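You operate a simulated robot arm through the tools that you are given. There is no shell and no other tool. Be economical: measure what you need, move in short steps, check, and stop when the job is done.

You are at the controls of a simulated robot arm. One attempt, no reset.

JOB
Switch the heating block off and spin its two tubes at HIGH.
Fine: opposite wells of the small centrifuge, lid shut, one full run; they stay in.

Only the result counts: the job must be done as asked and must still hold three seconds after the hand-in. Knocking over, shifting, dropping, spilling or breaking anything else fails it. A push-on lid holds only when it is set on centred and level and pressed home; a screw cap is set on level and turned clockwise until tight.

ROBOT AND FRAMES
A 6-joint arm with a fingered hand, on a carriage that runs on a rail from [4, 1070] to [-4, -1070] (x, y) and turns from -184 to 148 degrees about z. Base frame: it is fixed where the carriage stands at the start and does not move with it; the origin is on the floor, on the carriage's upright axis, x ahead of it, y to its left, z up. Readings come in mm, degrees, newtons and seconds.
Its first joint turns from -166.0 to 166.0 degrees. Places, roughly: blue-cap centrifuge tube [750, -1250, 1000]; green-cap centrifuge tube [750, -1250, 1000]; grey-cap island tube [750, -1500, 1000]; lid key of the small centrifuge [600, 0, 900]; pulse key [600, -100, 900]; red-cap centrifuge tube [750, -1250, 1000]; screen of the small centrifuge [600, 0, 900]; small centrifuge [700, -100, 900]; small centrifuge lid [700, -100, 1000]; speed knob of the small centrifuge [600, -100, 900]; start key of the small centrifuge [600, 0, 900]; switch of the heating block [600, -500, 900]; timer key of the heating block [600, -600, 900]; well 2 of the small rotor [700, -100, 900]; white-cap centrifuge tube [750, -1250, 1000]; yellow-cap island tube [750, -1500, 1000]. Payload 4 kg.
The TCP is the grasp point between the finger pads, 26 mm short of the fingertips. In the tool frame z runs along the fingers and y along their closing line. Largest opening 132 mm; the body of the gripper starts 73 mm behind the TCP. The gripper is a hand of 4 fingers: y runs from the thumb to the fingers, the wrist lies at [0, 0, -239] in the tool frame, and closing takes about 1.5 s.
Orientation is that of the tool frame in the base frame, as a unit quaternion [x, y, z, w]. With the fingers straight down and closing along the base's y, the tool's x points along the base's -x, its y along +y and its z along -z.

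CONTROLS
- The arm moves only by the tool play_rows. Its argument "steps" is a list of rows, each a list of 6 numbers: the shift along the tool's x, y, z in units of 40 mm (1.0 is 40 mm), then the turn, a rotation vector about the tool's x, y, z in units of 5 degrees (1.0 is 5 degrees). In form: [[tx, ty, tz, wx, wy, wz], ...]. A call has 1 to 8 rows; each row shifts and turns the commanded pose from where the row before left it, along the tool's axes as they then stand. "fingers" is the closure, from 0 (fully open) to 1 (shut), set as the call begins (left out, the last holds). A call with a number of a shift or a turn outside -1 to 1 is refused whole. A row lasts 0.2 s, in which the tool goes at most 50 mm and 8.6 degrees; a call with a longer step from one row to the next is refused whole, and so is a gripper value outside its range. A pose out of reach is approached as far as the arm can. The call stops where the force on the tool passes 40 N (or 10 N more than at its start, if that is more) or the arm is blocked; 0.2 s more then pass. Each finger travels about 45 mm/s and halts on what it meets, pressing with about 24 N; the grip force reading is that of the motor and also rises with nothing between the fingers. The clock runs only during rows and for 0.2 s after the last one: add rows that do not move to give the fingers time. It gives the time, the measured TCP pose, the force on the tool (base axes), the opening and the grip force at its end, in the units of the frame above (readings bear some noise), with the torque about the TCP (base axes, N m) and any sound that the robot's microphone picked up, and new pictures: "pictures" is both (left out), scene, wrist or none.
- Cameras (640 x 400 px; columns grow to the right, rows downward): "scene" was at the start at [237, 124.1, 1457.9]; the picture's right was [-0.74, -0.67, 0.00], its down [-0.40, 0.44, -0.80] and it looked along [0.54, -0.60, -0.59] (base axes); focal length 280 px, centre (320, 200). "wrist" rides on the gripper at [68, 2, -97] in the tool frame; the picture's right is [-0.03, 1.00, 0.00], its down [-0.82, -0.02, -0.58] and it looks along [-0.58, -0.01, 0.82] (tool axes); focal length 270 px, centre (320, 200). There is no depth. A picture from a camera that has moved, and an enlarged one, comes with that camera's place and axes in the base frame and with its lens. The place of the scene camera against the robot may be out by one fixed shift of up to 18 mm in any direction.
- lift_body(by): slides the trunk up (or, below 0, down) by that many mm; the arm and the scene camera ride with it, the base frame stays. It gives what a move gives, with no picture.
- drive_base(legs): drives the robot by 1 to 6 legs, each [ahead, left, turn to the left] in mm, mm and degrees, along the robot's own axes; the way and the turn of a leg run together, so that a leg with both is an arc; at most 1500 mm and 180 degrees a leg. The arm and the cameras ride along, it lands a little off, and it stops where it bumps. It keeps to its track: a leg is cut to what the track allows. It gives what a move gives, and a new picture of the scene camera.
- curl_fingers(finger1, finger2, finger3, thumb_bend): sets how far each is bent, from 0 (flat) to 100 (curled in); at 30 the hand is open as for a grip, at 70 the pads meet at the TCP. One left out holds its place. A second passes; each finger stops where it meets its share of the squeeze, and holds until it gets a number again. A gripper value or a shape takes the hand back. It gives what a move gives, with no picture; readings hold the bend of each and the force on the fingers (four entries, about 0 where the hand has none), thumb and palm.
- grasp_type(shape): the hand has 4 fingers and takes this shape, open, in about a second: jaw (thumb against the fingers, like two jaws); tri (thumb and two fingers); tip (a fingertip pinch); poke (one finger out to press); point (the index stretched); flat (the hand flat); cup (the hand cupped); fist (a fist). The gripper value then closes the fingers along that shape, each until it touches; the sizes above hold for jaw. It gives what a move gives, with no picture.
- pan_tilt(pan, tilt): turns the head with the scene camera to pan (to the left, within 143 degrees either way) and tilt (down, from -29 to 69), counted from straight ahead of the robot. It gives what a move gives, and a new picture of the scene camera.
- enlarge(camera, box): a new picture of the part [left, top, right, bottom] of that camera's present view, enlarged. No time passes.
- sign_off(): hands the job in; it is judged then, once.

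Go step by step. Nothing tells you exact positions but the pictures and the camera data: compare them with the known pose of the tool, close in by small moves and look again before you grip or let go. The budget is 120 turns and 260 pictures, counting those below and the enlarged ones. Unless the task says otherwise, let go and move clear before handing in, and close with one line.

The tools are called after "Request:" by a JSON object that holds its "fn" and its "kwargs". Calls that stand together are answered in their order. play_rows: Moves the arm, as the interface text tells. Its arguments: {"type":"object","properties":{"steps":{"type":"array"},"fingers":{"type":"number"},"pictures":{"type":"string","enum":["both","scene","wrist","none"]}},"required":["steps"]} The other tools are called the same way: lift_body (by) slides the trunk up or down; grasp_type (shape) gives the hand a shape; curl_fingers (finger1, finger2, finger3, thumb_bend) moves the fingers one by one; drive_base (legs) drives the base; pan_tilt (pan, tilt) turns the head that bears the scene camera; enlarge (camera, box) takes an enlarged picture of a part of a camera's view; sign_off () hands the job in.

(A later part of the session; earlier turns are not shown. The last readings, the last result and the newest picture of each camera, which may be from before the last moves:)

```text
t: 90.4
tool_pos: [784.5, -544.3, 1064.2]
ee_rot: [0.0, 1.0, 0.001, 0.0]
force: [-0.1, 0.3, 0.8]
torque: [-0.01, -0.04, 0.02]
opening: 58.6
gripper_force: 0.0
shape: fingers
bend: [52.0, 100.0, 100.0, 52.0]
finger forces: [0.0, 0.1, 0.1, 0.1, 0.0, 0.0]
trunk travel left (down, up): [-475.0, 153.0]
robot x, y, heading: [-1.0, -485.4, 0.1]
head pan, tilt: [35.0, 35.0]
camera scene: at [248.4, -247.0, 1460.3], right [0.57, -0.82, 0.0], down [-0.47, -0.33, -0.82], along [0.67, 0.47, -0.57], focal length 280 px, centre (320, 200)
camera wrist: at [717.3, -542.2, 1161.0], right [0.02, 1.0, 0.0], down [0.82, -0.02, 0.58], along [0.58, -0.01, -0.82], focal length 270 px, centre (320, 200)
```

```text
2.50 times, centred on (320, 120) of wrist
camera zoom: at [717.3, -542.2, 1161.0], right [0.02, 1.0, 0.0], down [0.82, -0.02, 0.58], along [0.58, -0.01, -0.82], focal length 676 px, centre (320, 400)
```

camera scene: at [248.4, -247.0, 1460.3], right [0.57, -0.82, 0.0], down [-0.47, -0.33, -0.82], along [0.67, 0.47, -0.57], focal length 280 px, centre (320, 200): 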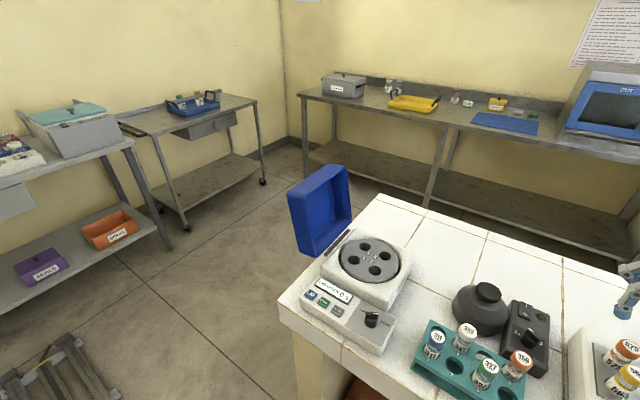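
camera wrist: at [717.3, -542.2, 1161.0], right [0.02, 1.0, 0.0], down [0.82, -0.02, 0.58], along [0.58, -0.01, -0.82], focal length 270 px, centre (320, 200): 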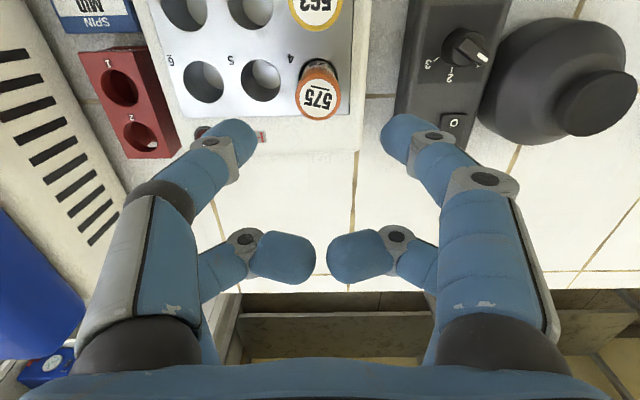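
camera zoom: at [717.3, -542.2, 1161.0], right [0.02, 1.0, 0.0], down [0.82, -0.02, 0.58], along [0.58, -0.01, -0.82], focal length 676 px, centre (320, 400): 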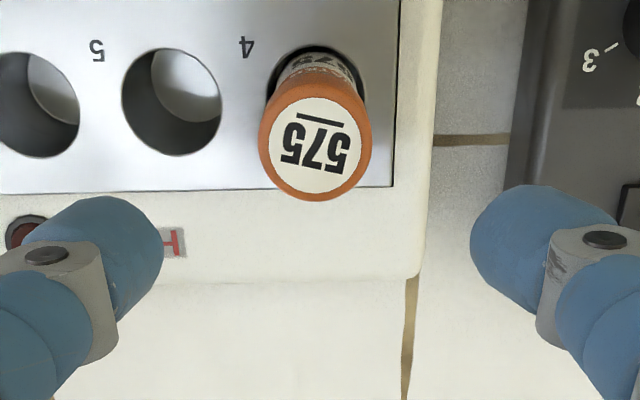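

The pinch pair is in line with the tube. Descending to grip just below the cap.

Request:
{"fn": "play_rows", "kwargs": {"steps": [[-0.05, 0, 0.8, 0, 0, 0], [0, 0, 0.8, 0, 0, 0], [0, 0, 0.8, 0, 0, 0]], "pictures": "none"}}

Request:
{"fn": "curl_fingers", "kwargs": {"finger1": 75, "thumb_bend": 75}}

Request:
{"fn": "play_rows", "kwargs": {"steps": [[0, 0, 0, 0, 0, 0]], "pictures": "wrist"}}

Request:
{"fn": "enlarge", "kwargs": {"camera": "wrist", "box": [240, 80, 400, 220]}}

```text
t: 91.2
tool_pos: [786.6, -545.1, 966.4]
ee_rot: [-0.001, 1.0, 0.0, 0.001]
force: [0.1, 0.6, -0.8]
torque: [0.0, -0.02, -0.02]
opening: 58.7
gripper_force: 0.1
shape: fingers
bend: [52.0, 100.0, 100.0, 52.0]
finger forces: [0.0, 0.1, 0.1, 0.0, 0.1, 0.1]
trunk travel left (down, up): [-475.0, 153.0]
robot x, y, heading: [-0.5, -485.3, -0.2]
head pan, tilt: [35.0, 35.0]
```

```text
t: 92.2
tool_pos: [786.8, -544.7, 966.2]
ee_rot: [0.0, 1.0, 0.0, -0.001]
force: [0.9, -2.0, 0.8]
torque: [-0.01, 0.03, 0.03]
opening: 18.8
gripper_force: 8.1
shape: fingers
bend: [64.0, 100.0, 100.0, 68.0]
finger forces: [7.5, 0.0, 0.0, 0.1, 8.9, 0.2]
trunk travel left (down, up): [-475.0, 153.0]
robot x, y, heading: [-1.3, -483.3, -0.0]
head pan, tilt: [35.0, 35.0]
```

```text
t: 92.6
tool_pos: [787.3, -545.9, 966.4]
ee_rot: [0.0, 1.0, 0.0, 0.0]
force: [-0.5, -2.4, 0.2]
torque: [-0.01, 0.03, 0.03]
opening: 18.5
gripper_force: 8.4
shape: fingers
bend: [64.0, 100.0, 100.0, 68.0]
finger forces: [7.5, 0.0, 0.0, 0.0, 9.3, 0.0]
trunk travel left (down, up): [-475.0, 153.0]
robot x, y, heading: [-3.4, -486.2, -0.2]
head pan, tilt: [35.0, 35.0]
camera wrist: at [719.9, -542.1, 1064.5], right [0.03, 1.0, 0.0], down [0.82, -0.02, 0.58], along [0.58, -0.01, -0.82], focal length 270 px, centre (320, 200)
```

wrist: 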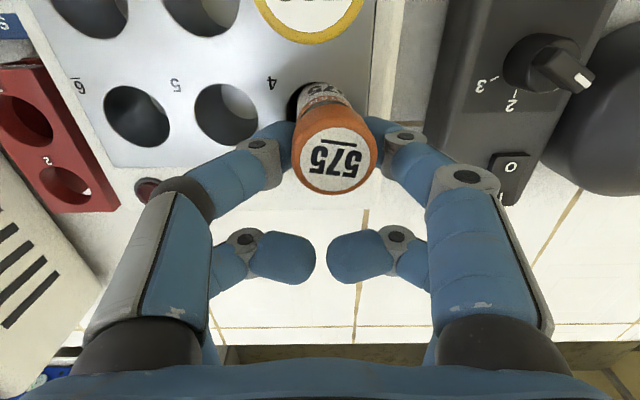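

```text
2.86 times, centred on (320, 150) of wrist
camera zoom: at [719.9, -542.1, 1064.5], right [0.03, 1.0, 0.0], down [0.82, -0.02, 0.58], along [0.58, -0.01, -0.82], focal length 772 px, centre (320, 343)
```

zoom: 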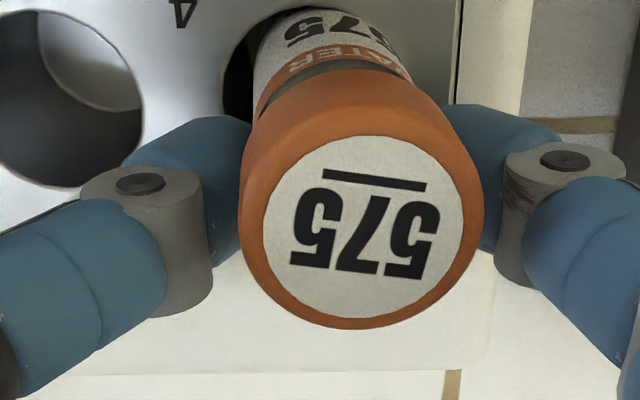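

Gripped (about 8 N per side, tube ~5 mm off to +y). Lifting.

Request:
{"fn": "play_rows", "kwargs": {"steps": [[0, 0, -0.3, 0, 0, 0], [0, 0, -0.5, 0, 0, 0], [0, 0, -0.7, 0, 0, 0], [0, 0, -0.8, 0, 0, 0], [0, 0, -0.8, 0, 0, 0]], "pictures": "wrist"}}

Request:
{"fn": "pan_tilt", "kwargs": {"pan": -10, "tilt": 35}}

Request:
{"fn": "enlarge", "kwargs": {"camera": "scene", "box": [300, 100, 460, 260]}}

```text
t: 93.8
tool_pos: [787.8, -544.5, 1091.9]
ee_rot: [0.0, 1.0, -0.001, 0.0]
force: [-0.1, 0.1, -1.2]
torque: [-0.03, -0.03, 0.04]
opening: 18.3
gripper_force: 8.6
shape: fingers
bend: [63.0, 100.0, 100.0, 68.0]
finger forces: [8.4, 0.0, 0.1, 0.1, 8.3, 0.0]
trunk travel left (down, up): [-475.0, 153.0]
robot x, y, heading: [2.2, -485.8, 0.1]
head pan, tilt: [35.0, 35.0]
camera wrist: at [720.3, -542.1, 1188.6], right [0.03, 1.0, 0.0], down [0.82, -0.02, 0.58], along [0.58, -0.01, -0.82], focal length 270 px, centre (320, 200)
```

wrist: 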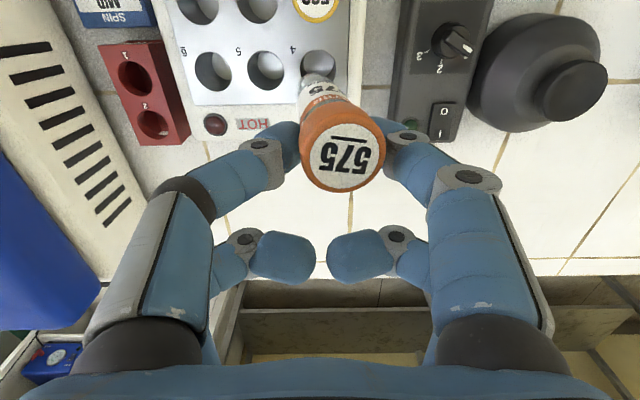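

```text
t: 94.9
tool_pos: [788.3, -544.9, 1090.1]
ee_rot: [0.0, 1.0, 0.0, 0.0]
force: [0.1, 0.2, -0.9]
torque: [0.01, -0.01, -0.03]
opening: 18.1
gripper_force: 8.0
shape: fingers
bend: [63.0, 100.0, 100.0, 68.0]
finger forces: [8.4, 0.1, 0.0, 0.0, 8.3, 0.0]
trunk travel left (down, up): [-475.0, 153.0]
robot x, y, heading: [2.1, -488.3, -0.1]
head pan, tilt: [-10.0, 35.0]
camera scene: at [263.3, -312.8, 1460.2], right [-0.17, -0.99, 0.0], down [-0.56, 0.1, -0.82], along [0.81, -0.14, -0.57], focal length 280 px, centre (320, 200)
```

scene: 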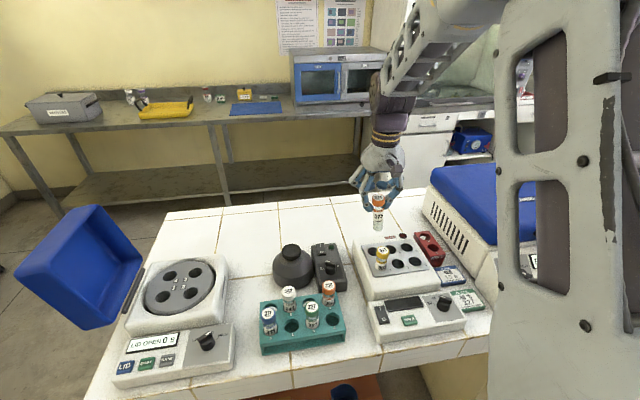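

```text
2.50 times, centred on (380, 180) of scene
camera zoom: at [263.3, -312.8, 1460.2], right [-0.17, -0.99, 0.0], down [-0.56, 0.1, -0.82], along [0.81, -0.14, -0.57], focal length 699 px, centre (170, 250)
```

zoom: 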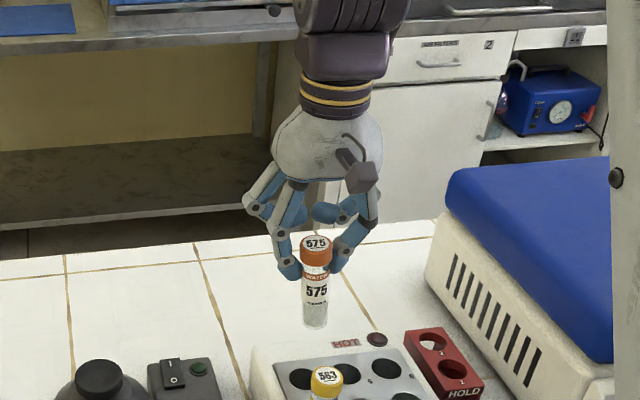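

Tube held vertical, ~108 mm long. The wells are about (706/763, -88/-31). I'll carry it toward the rotor at height, then yaw the hand -90° to keep clear of the open lid.

Request:
{"fn": "play_rows", "kwargs": {"steps": [[0, 0.9, -0.2, 0, 0, 0], [0, 0.9, -0.2, 0, 0, 0], [0, 0.9, -0.2, 0, 0, 0], [0, 0.95, 0, 0, 0, 0], [0, 0.95, 0, 0, 0, 0], [0, 0.95, 0, 0, 0, 0], [0, 0.95, 0, 0, 0, 0], [0, 0.95, 0, 0, 0, 0]], "pictures": "none"}}

Request:
{"fn": "play_rows", "kwargs": {"steps": [[0, 0, 0, 0, 0, 1], [0, 0, 0, 0, 0, 1], [0, 0, 0, 0, 0, 1], [0, 0, 0, 0, 0, 1], [0, 0, 0, 0, 0, 1], [0, 0, 0, 0, 0, 1], [0, 0, 0, 0, 0, 1], [0, 0, 0, 0, 0, 1]], "pictures": "none"}}

Request:
{"fn": "play_rows", "kwargs": {"steps": [[0, 0, 0, 0, 0, 1], [0, 0, 0, 0, 0, 1], [0, 0, 0, 0, 0, 1], [0, 0, 0, 0, 0, 1], [0, 0, 0, 0, 0, 1], [0, 0, 0, 0, 0, 1], [0, 0, 0, 0, 0, 1], [0, 0, 0, 0, 0, 1]]}}

```text
t: 96.7
tool_pos: [789.0, -246.7, 1114.5]
ee_rot: [0.0, 1.0, 0.0, 0.001]
force: [-1.1, -0.3, -0.3]
torque: [0.01, -0.03, 0.01]
opening: 18.2
gripper_force: 8.2
shape: fingers
bend: [63.0, 100.0, 100.0, 67.0]
finger forces: [8.3, 0.0, 0.0, 0.0, 8.2, 0.1]
trunk travel left (down, up): [-475.0, 153.0]
robot x, y, heading: [-1.3, -484.6, -0.1]
head pan, tilt: [-10.0, 35.0]
```

```text
t: 98.5
tool_pos: [786.6, -245.6, 1113.6]
ee_rot: [0.343, 0.939, 0.0, 0.0]
force: [-0.3, -0.2, -1.1]
torque: [-0.01, -0.02, -0.01]
opening: 18.2
gripper_force: 8.0
shape: fingers
bend: [63.0, 100.0, 100.0, 67.0]
finger forces: [8.3, 0.1, 0.1, 0.0, 8.3, 0.0]
trunk travel left (down, up): [-475.0, 153.0]
robot x, y, heading: [1.8, -488.9, 0.0]
head pan, tilt: [-10.0, 35.0]
```

```text
t: 100.3
tool_pos: [786.4, -246.6, 1113.3]
ee_rot: [0.643, 0.766, 0.0, 0.0]
force: [0.2, 0.2, -1.4]
torque: [-0.02, 0.0, 0.03]
opening: 17.9
gripper_force: 7.7
shape: fingers
bend: [63.0, 100.0, 100.0, 67.0]
finger forces: [8.3, 0.1, 0.0, 0.1, 8.4, 0.0]
trunk travel left (down, up): [-475.0, 153.0]
robot x, y, heading: [-2.1, -489.1, 0.3]
head pan, tilt: [-10.0, 35.0]
camera scene: at [263.3, -312.8, 1460.2], right [-0.17, -0.98, 0.0], down [-0.56, 0.1, -0.82], along [0.81, -0.14, -0.57], focal length 280 px, centre (320, 200)
camera wrist: at [778.1, -177.6, 1211.9], right [0.99, 0.15, 0.0], down [0.12, -0.81, 0.58], along [0.09, -0.57, -0.82], focal length 270 px, centre (320, 200)
```

scene: 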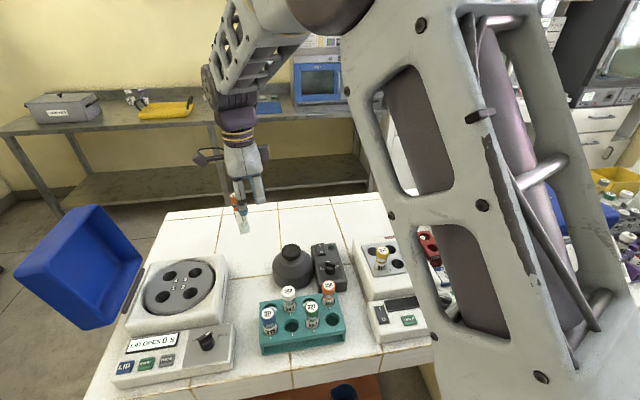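
wrist: 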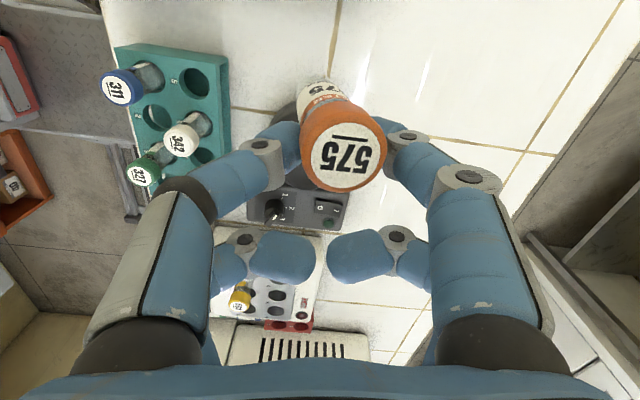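

Yaw -80° is reachable. Finishing to -90° and hovering beside the rotor for a look.

Request:
{"fn": "play_rows", "kwargs": {"steps": [[0, 0, 0, 0, 0, 1], [0, 0, 0, 0, 0, 1], [0.9, -0.14, 0, 0, 0, 0], [0.9, -0.14, 0, 0, 0, 0], [0.9, -0.14, 0, 0, 0, 0], [0.9, -0.14, 0, 0, 0, 0], [0.9, -0.14, 0, 0, 0, 0]]}}

Request:
{"fn": "pan_tilt", "kwargs": {"pan": 20, "tilt": 40}}

Request:
{"fn": "enlarge", "kwargs": {"camera": "wrist", "box": [220, 40, 460, 220]}}

```text
t: 101.9
tool_pos: [759.0, -66.4, 1114.3]
ee_rot: [0.708, 0.707, 0.0, -0.001]
force: [0.1, 0.0, -0.8]
torque: [0.02, -0.02, -0.01]
opening: 18.2
gripper_force: 8.5
shape: fingers
bend: [63.0, 100.0, 100.0, 67.0]
finger forces: [8.3, 0.0, 0.0, 0.0, 8.3, 0.0]
trunk travel left (down, up): [-475.0, 153.0]
robot x, y, heading: [-5.0, -484.4, 0.1]
head pan, tilt: [-10.0, 35.0]
camera scene: at [263.4, -313.2, 1460.2], right [-0.17, -0.98, 0.0], down [-0.56, 0.1, -0.82], along [0.81, -0.14, -0.57], focal length 280 px, centre (320, 200)
camera wrist: at [762.4, 2.7, 1211.8], right [1.0, -0.03, 0.0], down [-0.02, -0.82, 0.58], along [-0.01, -0.58, -0.82], focal length 270 px, centre (320, 200)
```

scene: 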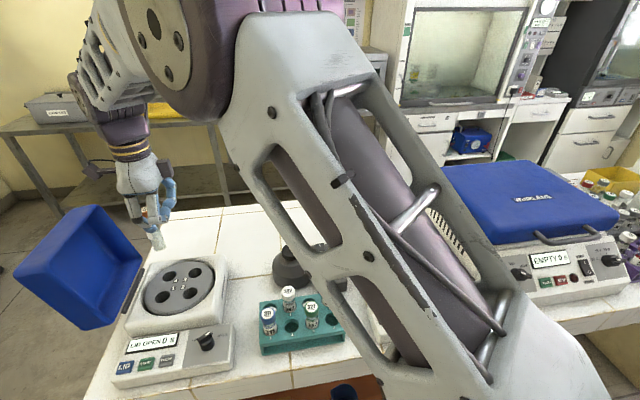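
wrist: 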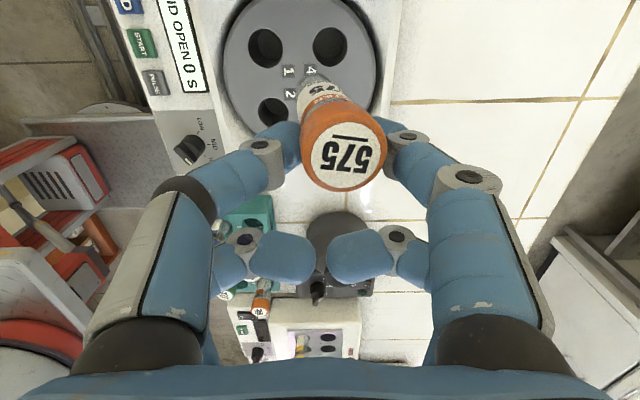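

```text
t: 102.9
tool_pos: [759.3, -66.9, 1113.8]
ee_rot: [0.707, 0.707, 0.0, 0.0]
force: [0.0, 0.1, -0.5]
torque: [-0.01, -0.01, 0.04]
opening: 17.9
gripper_force: 8.1
shape: fingers
bend: [63.0, 100.0, 100.0, 67.0]
finger forces: [8.4, 0.0, 0.0, 0.0, 8.3, 0.0]
trunk travel left (down, up): [-475.0, 153.0]
robot x, y, heading: [-2.0, -484.3, -0.1]
head pan, tilt: [20.0, 40.0]
camera scene: at [256.5, -268.5, 1452.7], right [0.34, -0.94, 0.0], down [-0.6, -0.22, -0.77], along [0.72, 0.26, -0.64], focal length 280 px, centre (320, 200)
```

scene: 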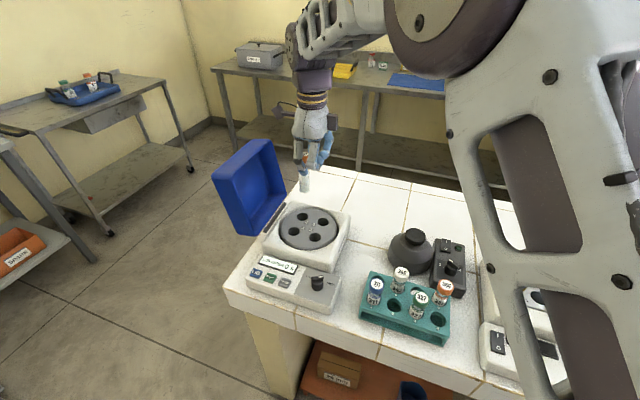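

```text
2.22 times, centred on (340, 130) of wrist
camera zoom: at [762.3, 2.5, 1211.8], right [1.0, -0.03, 0.0], down [-0.02, -0.82, 0.58], along [-0.01, -0.58, -0.82], focal length 601 px, centre (276, 356)
```

zoom: 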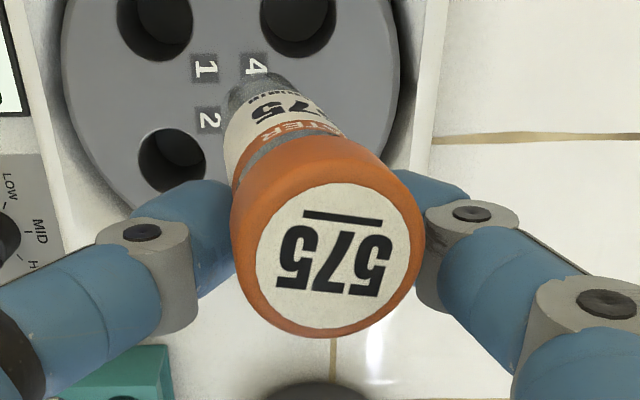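

The tube leans about 8° (top toward +x). I'll tilt the hand to make it vertical and check from both cameras.

Request:
{"fn": "play_rows", "kwargs": {"steps": [[0, 0, 0, -0.8, 0, 0], [0, 0, 0, -0.8, 0, 0], [0, 0, 0, 0, 0, 0]], "pictures": "wrist"}}

Request:
{"fn": "enlarge", "kwargs": {"camera": "wrist", "box": [220, 40, 460, 220]}}

Request:
{"fn": "enlarge", "kwargs": {"camera": "scene", "box": [240, 120, 380, 270]}}

```text
t: 103.7
tool_pos: [757.8, -67.2, 1114.4]
ee_rot: [0.705, 0.705, 0.05, 0.049]
force: [-0.8, -1.1, 0.3]
torque: [-0.03, 0.01, -0.01]
opening: 18.0
gripper_force: 8.4
shape: fingers
bend: [63.0, 100.0, 100.0, 67.0]
finger forces: [8.2, 0.1, 0.0, 0.0, 8.3, 0.0]
trunk travel left (down, up): [-475.0, 153.0]
robot x, y, heading: [-5.5, -486.1, -0.1]
head pan, tilt: [20.0, 40.0]
camera wrist: at [748.6, 2.7, 1211.1], right [0.99, -0.03, 0.14], down [-0.1, -0.82, 0.57], along [0.1, -0.58, -0.81], focal length 270 px, centre (320, 200)
```

wrist: 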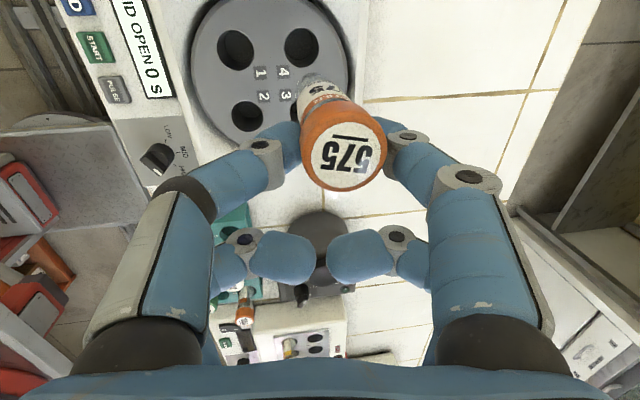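

```text
2.22 times, centred on (340, 130) of wrist
camera zoom: at [748.6, 2.7, 1211.1], right [0.99, -0.03, 0.14], down [-0.1, -0.82, 0.57], along [0.1, -0.58, -0.81], focal length 601 px, centre (276, 356)
```

zoom: 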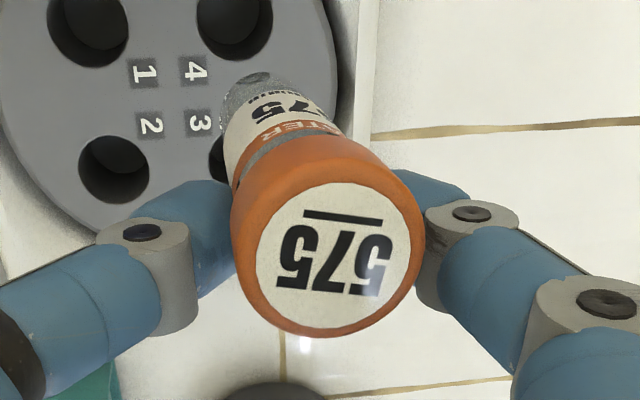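

```text
2.67 times, centred on (310, 195) of scene
camera zoom: at [256.5, -268.4, 1452.6], right [0.34, -0.94, 0.0], down [-0.6, -0.22, -0.77], along [0.72, 0.26, -0.64], focal length 745 px, centre (347, 213)
```

zoom: 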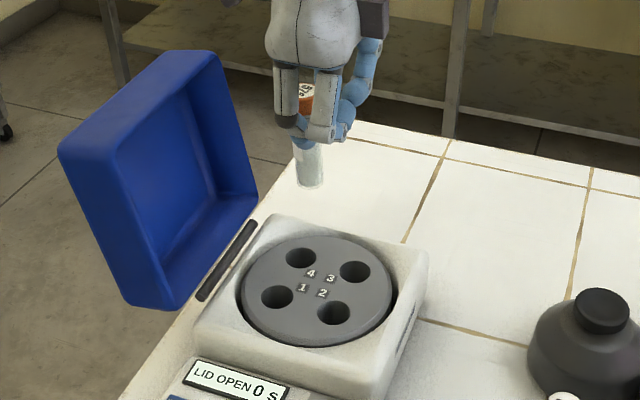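

Now nearly vertical. Small lean fix, shift over well 4 (≈ (770, -27)) and lower to just above the rotor.

Request:
{"fn": "play_rows", "kwargs": {"steps": [[0.15, 0.03, 0, 0, -0.5, 0], [0.15, 0.03, 0, 0, 0, 0], [0, -0.1, 0.74, 0, 0, 0], [0, -0.1, 0.74, 0, 0, 0]], "pictures": "wrist"}}

Request:
{"fn": "enlarge", "kwargs": {"camera": "wrist", "box": [220, 40, 460, 220]}}

Request:
{"fn": "enlarge", "kwargs": {"camera": "scene", "box": [240, 140, 380, 290]}}

```text
t: 104.7
tool_pos: [762.4, -57.5, 1054.7]
ee_rot: [0.706, 0.704, 0.035, 0.065]
force: [-0.6, 0.0, -0.5]
torque: [0.03, -0.02, -0.03]
opening: 17.9
gripper_force: 8.0
shape: fingers
bend: [63.0, 100.0, 100.0, 67.0]
finger forces: [8.2, 0.0, 0.0, 0.0, 8.3, 0.1]
trunk travel left (down, up): [-475.0, 153.0]
robot x, y, heading: [-3.5, -486.6, 0.1]
head pan, tilt: [20.0, 40.0]
camera wrist: at [751.9, 15.8, 1148.8], right [0.99, -0.03, 0.14], down [-0.11, -0.79, 0.6], along [0.1, -0.61, -0.78], focal length 270 px, centre (320, 200)
```

wrist: 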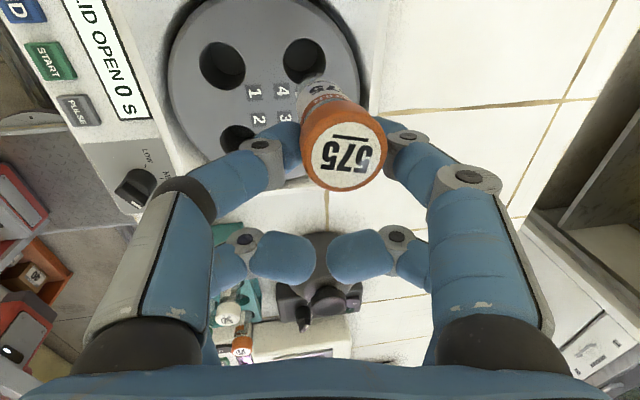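

```text
2.22 times, centred on (340, 130) of wrist
camera zoom: at [751.9, 15.8, 1148.8], right [0.99, -0.03, 0.14], down [-0.11, -0.79, 0.6], along [0.1, -0.61, -0.78], focal length 601 px, centre (276, 356)
```

zoom: 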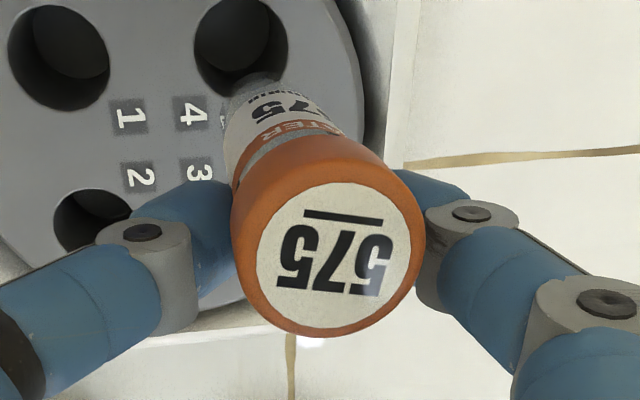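

```text
2.67 times, centred on (310, 215) of scene
camera zoom: at [256.2, -268.6, 1452.7], right [0.34, -0.94, 0.0], down [-0.6, -0.22, -0.77], along [0.72, 0.26, -0.64], focal length 745 px, centre (347, 160)
```

zoom: 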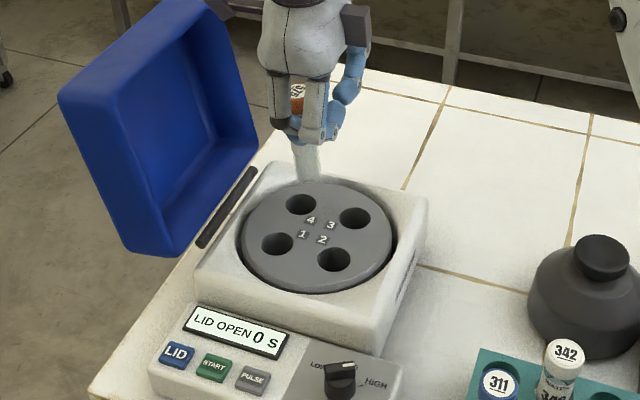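

Tube is vertical at (772, -30), well 4 needs ~5 mm more +y. Shifting and lowering slowly into the well.

Request:
{"fn": "play_rows", "kwargs": {"steps": [[0.14, -0.025, 0, 0, 0, 0], [0, -0.06, 0.4, 0, 0, 0], [0, -0.06, 0.4, 0, 0, 0]], "pictures": "wrist"}}

Request:
{"fn": "enlarge", "kwargs": {"camera": "scene", "box": [260, 170, 360, 270]}}

Request:
{"fn": "enlarge", "kwargs": {"camera": "wrist", "box": [240, 20, 400, 140]}}

```text
t: 105.5
tool_pos: [760.9, -52.8, 1022.0]
ee_rot: [0.705, 0.705, 0.035, 0.065]
force: [-0.6, -0.9, -0.9]
torque: [-0.03, 0.03, 0.01]
opening: 18.0
gripper_force: 8.1
shape: fingers
bend: [63.0, 100.0, 100.0, 67.0]
finger forces: [8.2, 0.0, 0.1, 0.0, 8.2, 0.0]
trunk travel left (down, up): [-475.0, 153.0]
robot x, y, heading: [-0.4, -488.3, -0.1]
head pan, tilt: [20.0, 40.0]
camera wrist: at [750.1, 20.7, 1115.7], right [0.99, -0.02, 0.14], down [-0.11, -0.79, 0.6], along [0.1, -0.61, -0.78], focal length 270 px, centre (320, 200)
```

wrist: 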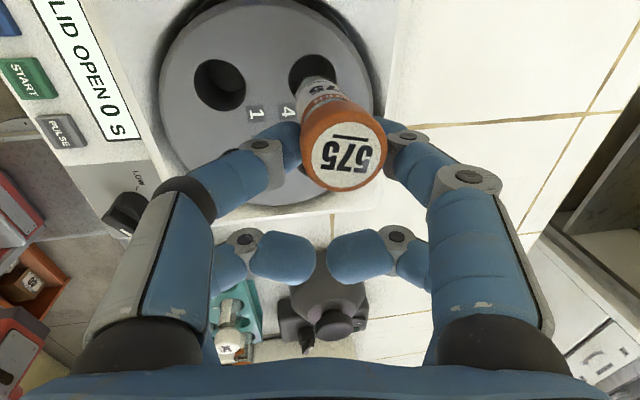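

```text
4.00 times, centred on (310, 220) of scene
camera zoom: at [256.3, -268.5, 1452.7], right [0.34, -0.94, 0.0], down [-0.6, -0.22, -0.77], along [0.72, 0.26, -0.64], focal length 1118 px, centre (360, 120)
```

zoom: 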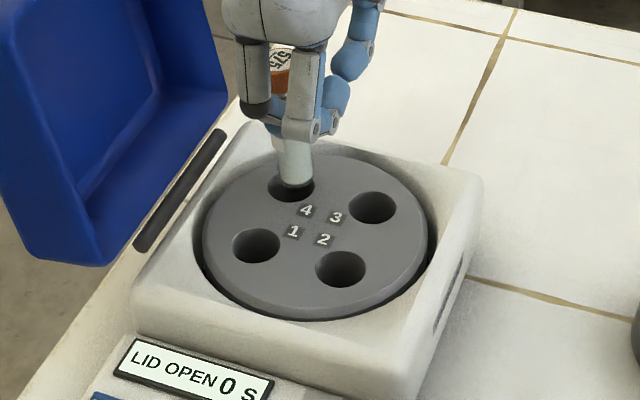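

```text
3.33 times, centred on (320, 80) of wrist
camera zoom: at [750.1, 20.7, 1115.7], right [0.99, -0.02, 0.14], down [-0.11, -0.79, 0.6], along [0.1, -0.61, -0.78], focal length 901 px, centre (320, 600)
```

zoom: 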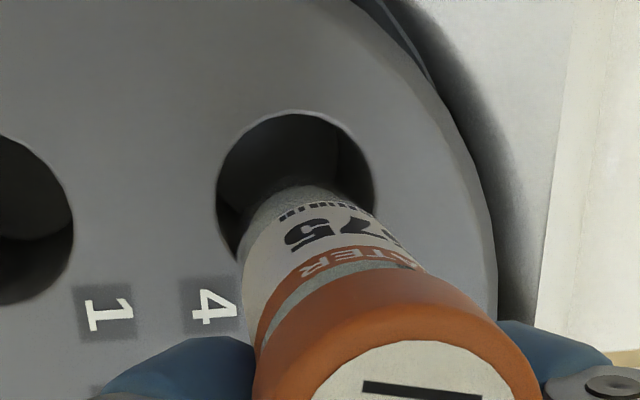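

Request:
{"fn": "play_rows", "kwargs": {"steps": [[0.075, -0.05, 0, 0, 0, 0], [0, -0.035, 0.2, 0, 0, 0], [0, -0.035, 0.2, 0, 0, 0]], "pictures": "none"}}

Request:
{"fn": "enlarge", "kwargs": {"camera": "scene", "box": [260, 170, 360, 270]}}

Request:
{"fn": "enlarge", "kwargs": {"camera": "wrist", "box": [240, 20, 400, 140]}}

```text
t: 106.3
tool_pos: [758.0, -50.2, 1005.9]
ee_rot: [0.706, 0.704, 0.035, 0.065]
force: [-0.3, 0.5, -0.7]
torque: [-0.04, 0.01, 0.02]
opening: 18.1
gripper_force: 8.3
shape: fingers
bend: [63.0, 100.0, 100.0, 67.0]
finger forces: [8.2, 0.0, 0.0, 0.0, 8.3, 0.1]
trunk travel left (down, up): [-475.0, 153.0]
robot x, y, heading: [-1.0, -486.4, 0.1]
head pan, tilt: [20.0, 40.0]
```

```text
4.00 times, centred on (310, 220) of scene
camera zoom: at [256.4, -268.5, 1452.7], right [0.34, -0.94, 0.0], down [-0.6, -0.22, -0.77], along [0.72, 0.26, -0.64], focal length 1118 px, centre (360, 120)
```

zoom: 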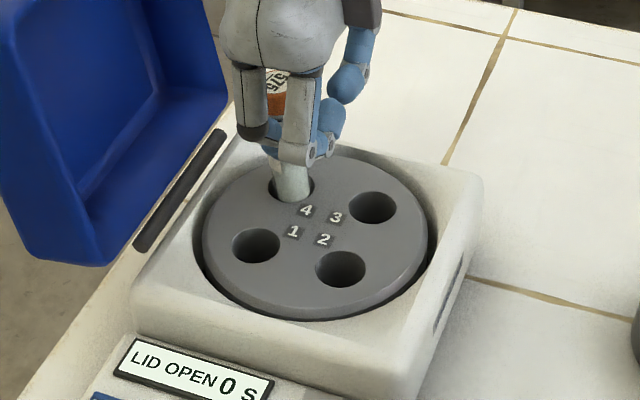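

```text
3.33 times, centred on (320, 80) of wrist
camera zoom: at [748.1, 22.8, 1098.9], right [0.99, -0.03, 0.14], down [-0.11, -0.79, 0.6], along [0.1, -0.61, -0.78], focal length 901 px, centre (320, 600)
```

zoom: 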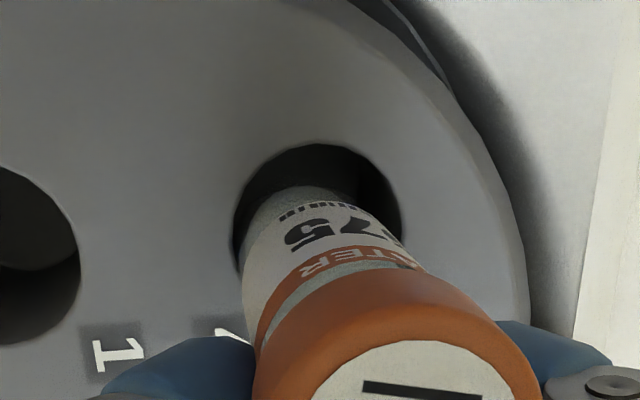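

The tube appears to have entered the well without contact. Continuing down with small correction.

Request:
{"fn": "play_rows", "kwargs": {"steps": [[0.04, 0.0, 0.2, 0, 0, 0], [0, -0.035, 0.25, 0, 0, 0], [0, -0.035, 0.25, 0, 0, 0]], "pictures": "none"}}

Request:
{"fn": "enlarge", "kwargs": {"camera": "scene", "box": [260, 170, 360, 270]}}

Request:
{"fn": "enlarge", "kwargs": {"camera": "wrist", "box": [220, 20, 420, 160]}}

```text
t: 107.1
tool_pos: [759.9, -50.6, 976.3]
ee_rot: [0.706, 0.704, 0.033, 0.065]
force: [-0.5, -0.1, -2.9]
torque: [-0.07, 0.0, -0.03]
opening: 18.1
gripper_force: 7.4
shape: fingers
bend: [63.0, 100.0, 100.0, 67.0]
finger forces: [8.1, 0.1, 0.1, 0.0, 7.7, 0.0]
trunk travel left (down, up): [-475.0, 153.0]
robot x, y, heading: [-2.7, -485.6, 0.1]
head pan, tilt: [20.0, 40.0]
```

```text
4.00 times, centred on (310, 220) of scene
camera zoom: at [256.5, -268.4, 1452.6], right [0.34, -0.94, 0.0], down [-0.6, -0.22, -0.77], along [0.72, 0.26, -0.64], focal length 1118 px, centre (360, 120)
```

zoom: 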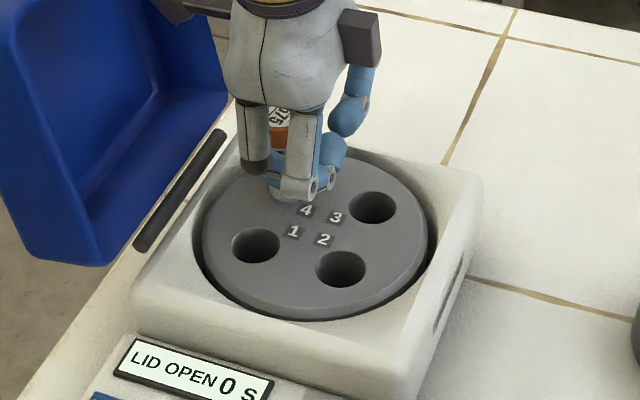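

```text
2.86 times, centred on (320, 90) of wrist
camera zoom: at [749.0, 23.1, 1070.7], right [0.99, -0.02, 0.14], down [-0.11, -0.79, 0.6], along [0.1, -0.61, -0.78], focal length 772 px, centre (320, 514)
```

zoom: 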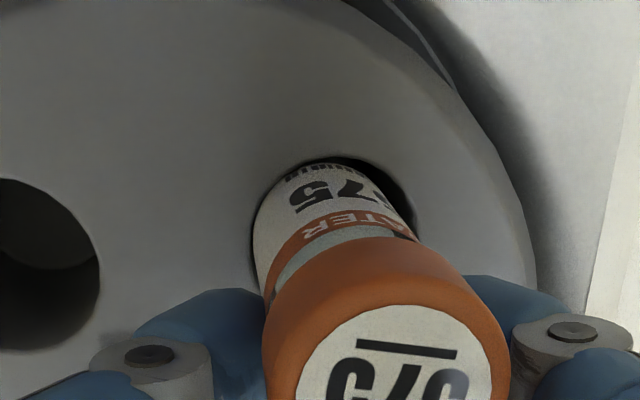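

Request:
{"fn": "play_rows", "kwargs": {"steps": [[0, 0.03, 0.1, 0, 0, 0], [0, -0.014, 0.1, 0, 0, 0], [0, -0.014, 0.1, 0, 0, 0], [0, -0.014, 0.1, 0, 0, 0]], "pictures": "none"}}

Request:
{"fn": "enlarge", "kwargs": {"camera": "scene", "box": [260, 170, 360, 270]}}

Request:
{"fn": "enlarge", "kwargs": {"camera": "wrist", "box": [220, 20, 420, 160]}}

```text
t: 108.1
tool_pos: [760.1, -52.0, 962.4]
ee_rot: [0.706, 0.704, 0.035, 0.066]
force: [-2.1, -2.0, 15.3]
torque: [0.22, -0.07, -0.01]
opening: 17.2
gripper_force: 11.8
shape: fingers
bend: [64.0, 100.0, 100.0, 73.0]
finger forces: [10.2, 0.0, 0.0, 0.0, 12.0, 0.1]
trunk travel left (down, up): [-475.0, 153.0]
robot x, y, heading: [-4.8, -485.6, -0.0]
head pan, tilt: [20.0, 40.0]
```

```text
4.00 times, centred on (310, 220) of scene
camera zoom: at [255.8, -269.0, 1453.0], right [0.34, -0.94, 0.0], down [-0.6, -0.22, -0.77], along [0.72, 0.26, -0.64], focal length 1118 px, centre (360, 120)
```

zoom: 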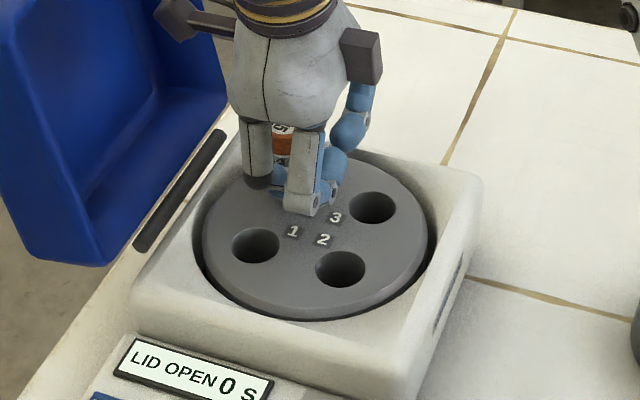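

```text
2.86 times, centred on (320, 90) of wrist
camera zoom: at [750.6, 22.4, 1057.1], right [0.99, -0.03, 0.14], down [-0.11, -0.79, 0.6], along [0.1, -0.61, -0.78], focal length 772 px, centre (320, 514)
```

zoom: 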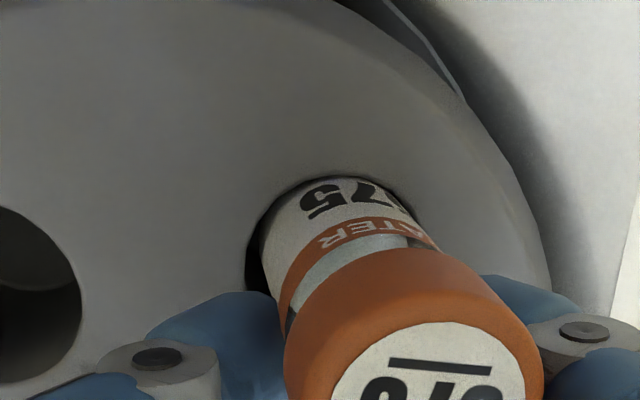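

Seated with 15 N of contact. Releasing.

Request:
{"fn": "curl_fingers", "kwargs": {"finger1": 52, "thumb_bend": 54}}

Request:
{"fn": "play_rows", "kwargs": {"steps": [[0, -0.02, -0.1, 0, 0, 0]], "pictures": "wrist"}}

Request:
{"fn": "enlarge", "kwargs": {"camera": "scene", "box": [260, 170, 360, 270]}}

```text
t: 109.1
tool_pos: [760.7, -50.4, 962.1]
ee_rot: [0.706, 0.704, 0.034, 0.066]
force: [2.9, 0.2, 9.5]
torque: [0.22, 0.19, -0.05]
opening: 49.0
gripper_force: 5.0
shape: fingers
bend: [52.0, 100.0, 100.0, 57.0]
finger forces: [0.1, 0.0, 0.0, 0.0, 10.0, 0.0]
trunk travel left (down, up): [-475.0, 153.0]
robot x, y, heading: [-3.5, -484.1, 0.1]
head pan, tilt: [20.0, 40.0]
```

```text
t: 109.5
tool_pos: [759.4, -51.0, 963.2]
ee_rot: [0.706, 0.705, 0.033, 0.065]
force: [0.8, -1.0, 0.6]
torque: [0.02, -0.01, 0.01]
opening: 55.3
gripper_force: 0.0
shape: fingers
bend: [52.0, 100.0, 100.0, 54.0]
finger forces: [0.0, 0.1, 0.0, 0.1, 0.0, 0.0]
trunk travel left (down, up): [-475.0, 153.0]
robot x, y, heading: [-0.1, -485.8, 0.2]
head pan, tilt: [20.0, 40.0]
camera wrist: at [748.7, 22.4, 1057.9], right [0.99, -0.02, 0.14], down [-0.1, -0.79, 0.61], along [0.09, -0.61, -0.78], focal length 270 px, centre (320, 200)
```

wrist: 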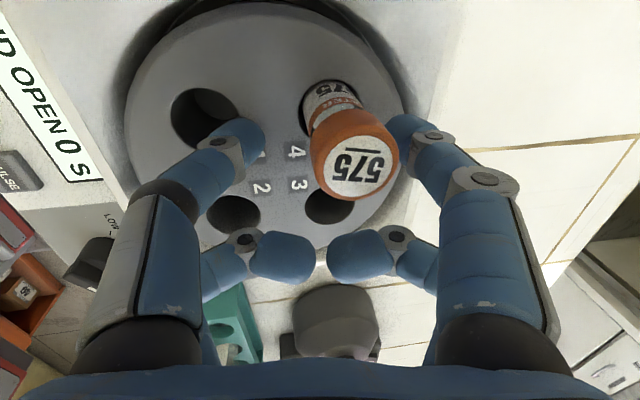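

```text
4.00 times, centred on (310, 220) of scene
camera zoom: at [256.5, -268.4, 1452.6], right [0.34, -0.94, 0.0], down [-0.6, -0.22, -0.77], along [0.72, 0.26, -0.64], focal length 1118 px, centre (360, 120)
```

zoom: 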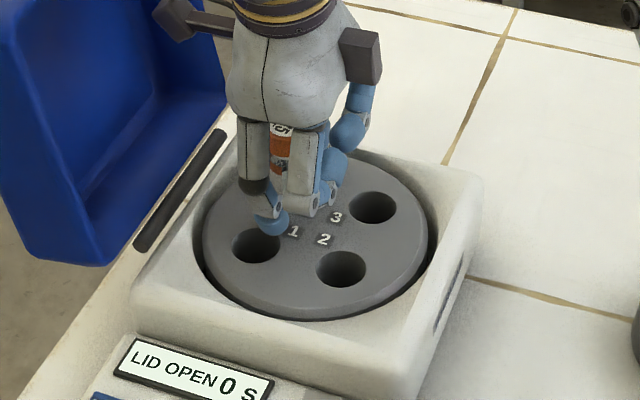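

Released. I'll centre the fingers about the tube, then rise straight up.

Request:
{"fn": "play_rows", "kwargs": {"steps": [[0, 0.2, 0, 0, 0, 0], [0, 0.04, -0.3, 0, 0, 0], [0, 0.12, -0.8, 0, 0, 0], [0, 0.13, -0.9, 0, 0, 0], [0, 0.13, -0.9, 0, 0, 0], [0, 0.1, -0.7, 0.8, 0.25, 0], [0, 0, 0, 0.8, 0.25, 0]]}}

Request:
{"fn": "enlarge", "kwargs": {"camera": "scene", "box": [260, 170, 360, 270]}}

```text
t: 111.1
tool_pos: [767.4, -44.6, 1112.1]
ee_rot: [0.708, 0.707, 0.0, 0.0]
force: [-0.3, -0.2, 1.1]
torque: [0.02, 0.01, 0.0]
opening: 55.1
gripper_force: 0.1
shape: fingers
bend: [52.0, 100.0, 100.0, 54.0]
finger forces: [0.1, 0.0, 0.0, 0.1, 0.0, 0.0]
trunk travel left (down, up): [-475.0, 153.0]
robot x, y, heading: [-2.5, -484.6, -0.1]
head pan, tilt: [20.0, 40.0]
camera scene: at [256.2, -268.4, 1452.7], right [0.34, -0.94, 0.0], down [-0.6, -0.22, -0.77], along [0.72, 0.26, -0.64], focal length 280 px, centre (320, 200)
camera wrist: at [770.9, 24.9, 1209.6], right [1.0, -0.03, 0.0], down [-0.02, -0.82, 0.58], along [-0.02, -0.58, -0.82], focal length 270 px, centre (320, 200)
```

scene: 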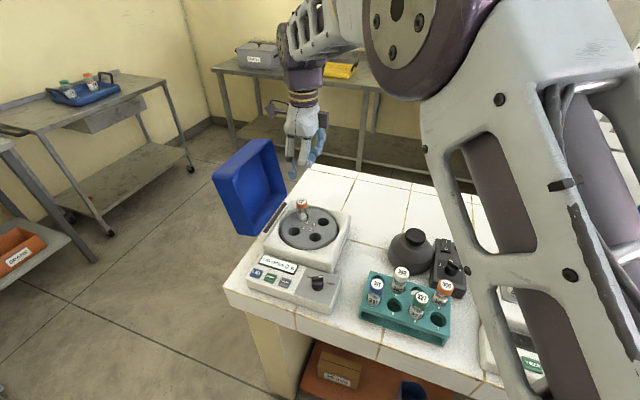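
wrist: 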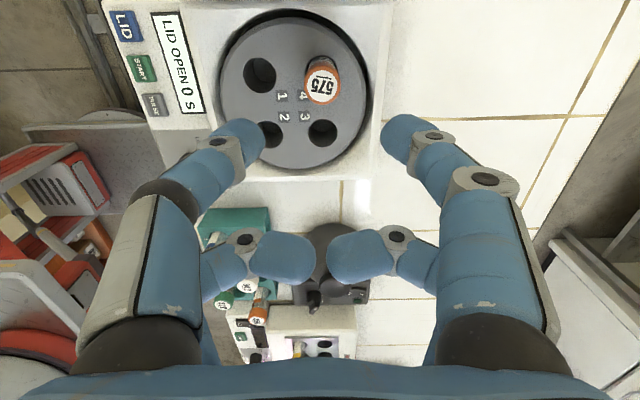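

```text
4.00 times, centred on (310, 220) of scene
camera zoom: at [256.2, -268.4, 1452.7], right [0.34, -0.94, 0.0], down [-0.6, -0.22, -0.77], along [0.72, 0.26, -0.64], focal length 1118 px, centre (360, 120)
```

zoom: 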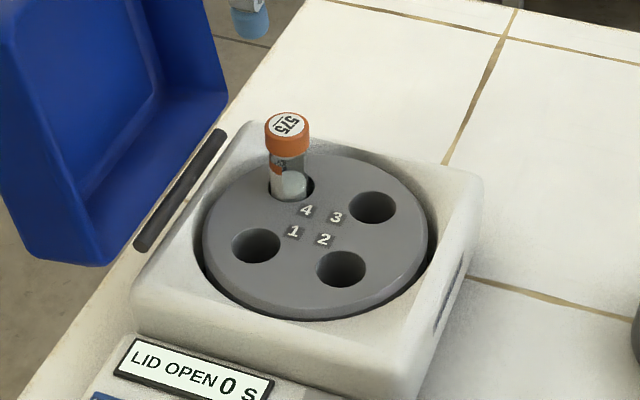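

Tube 575 stands well in well 4. Now to the yellow tube (≈ (715, -544)), keeping the -90° yaw.

Request:
{"fn": "play_rows", "kwargs": {"steps": [[-0.93, -0.093, 0, 0, 0, 0], [-0.93, -0.093, 0, 0, 0, 0], [-0.93, -0.093, 0, 0, 0, 0], [-0.93, -0.093, 0, 0, 0, 0], [-0.93, -0.093, 0, 0, 0, 0], [-0.93, -0.093, 0, 0, 0, 0], [-0.93, -0.093, 0, 0, 0, 0], [-0.93, -0.093, 0, 0, 0, 0]], "pictures": "none"}}

Request:
{"fn": "play_rows", "kwargs": {"steps": [[-0.93, -0.093, 0, 0, 0, 0], [-0.93, -0.093, 0, 0, 0, 0], [-0.93, -0.093, 0, 0, 0, 0], [-0.93, -0.093, 0, 0, 0, 0], [-0.93, -0.093, 0, 0, 0, 0], [-0.93, -0.093, 0.6, 0, 0, 0], [0, 0, 0.7, 0, 0, 0]], "pictures": "wrist"}}

Request:
{"fn": "enlarge", "kwargs": {"camera": "wrist", "box": [220, 40, 420, 200]}}

```text
t: 112.9
tool_pos: [738.3, -342.4, 1112.4]
ee_rot: [0.708, 0.706, 0.0, 0.001]
force: [0.6, -0.1, -0.2]
torque: [0.01, 0.02, -0.01]
opening: 55.0
gripper_force: 0.1
shape: fingers
bend: [52.0, 100.0, 100.0, 54.0]
finger forces: [0.0, 0.1, 0.1, 0.0, 0.0, 0.0]
trunk travel left (down, up): [-475.0, 153.0]
robot x, y, heading: [-3.5, -485.5, 0.1]
head pan, tilt: [20.0, 40.0]
```

```text
t: 114.5
tool_pos: [713.6, -566.8, 1060.8]
ee_rot: [0.708, 0.707, 0.001, 0.001]
force: [-1.0, -0.2, 0.1]
torque: [0.02, -0.05, 0.03]
opening: 55.2
gripper_force: 0.0
shape: fingers
bend: [52.0, 100.0, 100.0, 54.0]
finger forces: [0.1, 0.1, 0.0, 0.0, 0.0, 0.0]
trunk travel left (down, up): [-475.0, 153.0]
robot x, y, heading: [-1.7, -485.4, 0.0]
head pan, tilt: [20.0, 40.0]
camera wrist: at [717.6, -496.5, 1157.8], right [1.0, -0.03, 0.0], down [-0.02, -0.82, 0.58], along [-0.01, -0.58, -0.82], focal length 270 px, centre (320, 200)
```

wrist: 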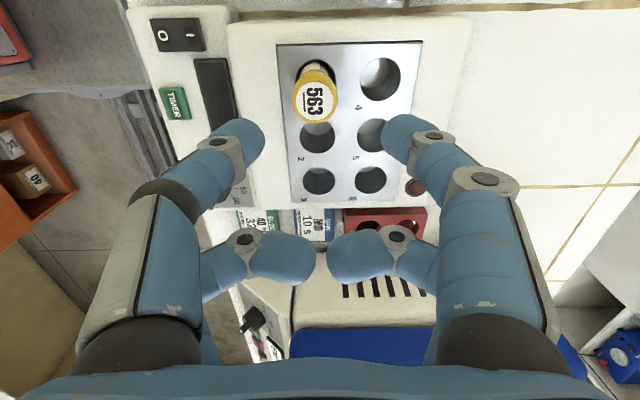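

```text
2.50 times, centred on (320, 120) of wrist
camera zoom: at [717.6, -496.5, 1157.8], right [1.0, -0.03, 0.0], down [-0.02, -0.82, 0.58], along [-0.01, -0.58, -0.82], focal length 676 px, centre (320, 400)
```

zoom: 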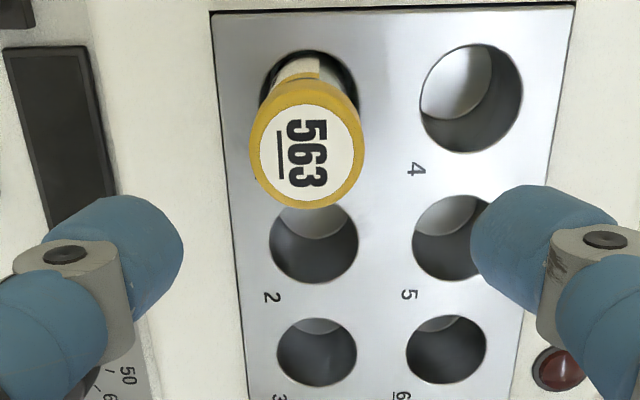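

Yellow cap at (714, -545.6): nearly aligned. Small offset, then descend and grip.

Request:
{"fn": "curl_fingers", "kwargs": {"finger1": 52, "thumb_bend": 52}}

Request:
{"fn": "play_rows", "kwargs": {"steps": [[0, -0.08, 0.79, 0, 0, 0], [0, 0, 0.79, 0, 0, 0], [0, 0, 0.79, 0, 0, 0]], "pictures": "wrist"}}

Request:
{"fn": "curl_fingers", "kwargs": {"finger1": 75, "thumb_bend": 75}}

Request:
{"fn": "enlarge", "kwargs": {"camera": "wrist", "box": [220, 80, 420, 240]}}

```text
t: 115.5
tool_pos: [714.9, -565.7, 1060.3]
ee_rot: [0.708, 0.706, 0.0, 0.0]
force: [0.3, -0.2, -0.2]
torque: [0.01, 0.02, -0.01]
opening: 58.7
gripper_force: 0.1
shape: fingers
bend: [52.0, 100.0, 100.0, 52.0]
finger forces: [0.0, 0.1, 0.1, 0.1, 0.1, 0.0]
trunk travel left (down, up): [-475.0, 153.0]
robot x, y, heading: [0.3, -486.9, -0.2]
head pan, tilt: [20.0, 40.0]
```

```text
t: 116.3
tool_pos: [711.6, -566.5, 964.5]
ee_rot: [0.708, 0.706, 0.0, 0.0]
force: [-0.2, 0.0, 0.4]
torque: [0.0, -0.03, 0.0]
opening: 58.8
gripper_force: 0.1
shape: fingers
bend: [52.0, 100.0, 100.0, 52.0]
finger forces: [0.0, 0.0, 0.0, 0.0, 0.0, 0.1]
trunk travel left (down, up): [-475.0, 153.0]
robot x, y, heading: [-4.8, -485.6, 0.1]
head pan, tilt: [20.0, 40.0]
camera wrist: at [713.4, -496.2, 1062.2], right [1.0, -0.03, 0.0], down [-0.02, -0.82, 0.58], along [-0.01, -0.58, -0.82], focal length 270 px, centre (320, 200)
```

wrist: 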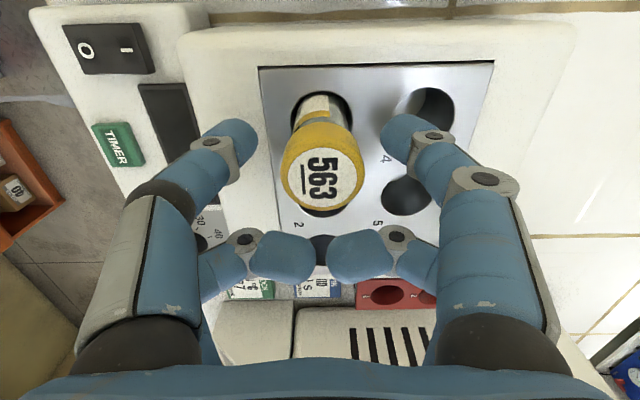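

```text
t: 117.3
tool_pos: [710.1, -564.6, 964.2]
ee_rot: [0.708, 0.706, 0.0, 0.0]
force: [0.9, 0.6, -1.7]
torque: [-0.01, -0.09, -0.02]
opening: 21.1
gripper_force: 9.8
shape: fingers
bend: [62.0, 100.0, 100.0, 68.0]
finger forces: [9.1, 0.1, 0.0, 0.1, 9.0, 0.0]
trunk travel left (down, up): [-475.0, 153.0]
robot x, y, heading: [-2.2, -489.2, -0.2]
head pan, tilt: [20.0, 40.0]
```

```text
2.50 times, centred on (320, 160) of wrist
camera zoom: at [713.7, -496.3, 1062.3], right [1.0, -0.03, 0.0], down [-0.02, -0.82, 0.58], along [-0.02, -0.58, -0.82], focal length 676 px, centre (320, 300)
```

zoom: 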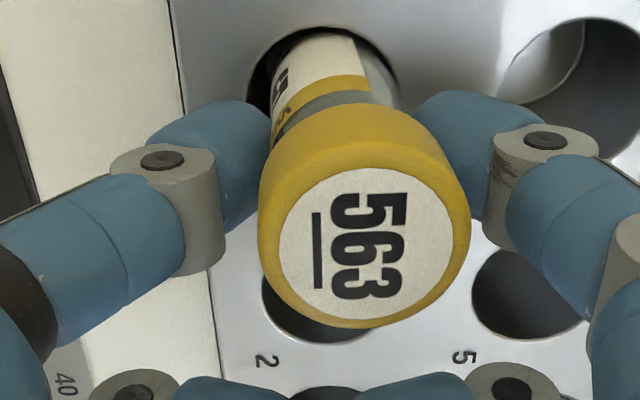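

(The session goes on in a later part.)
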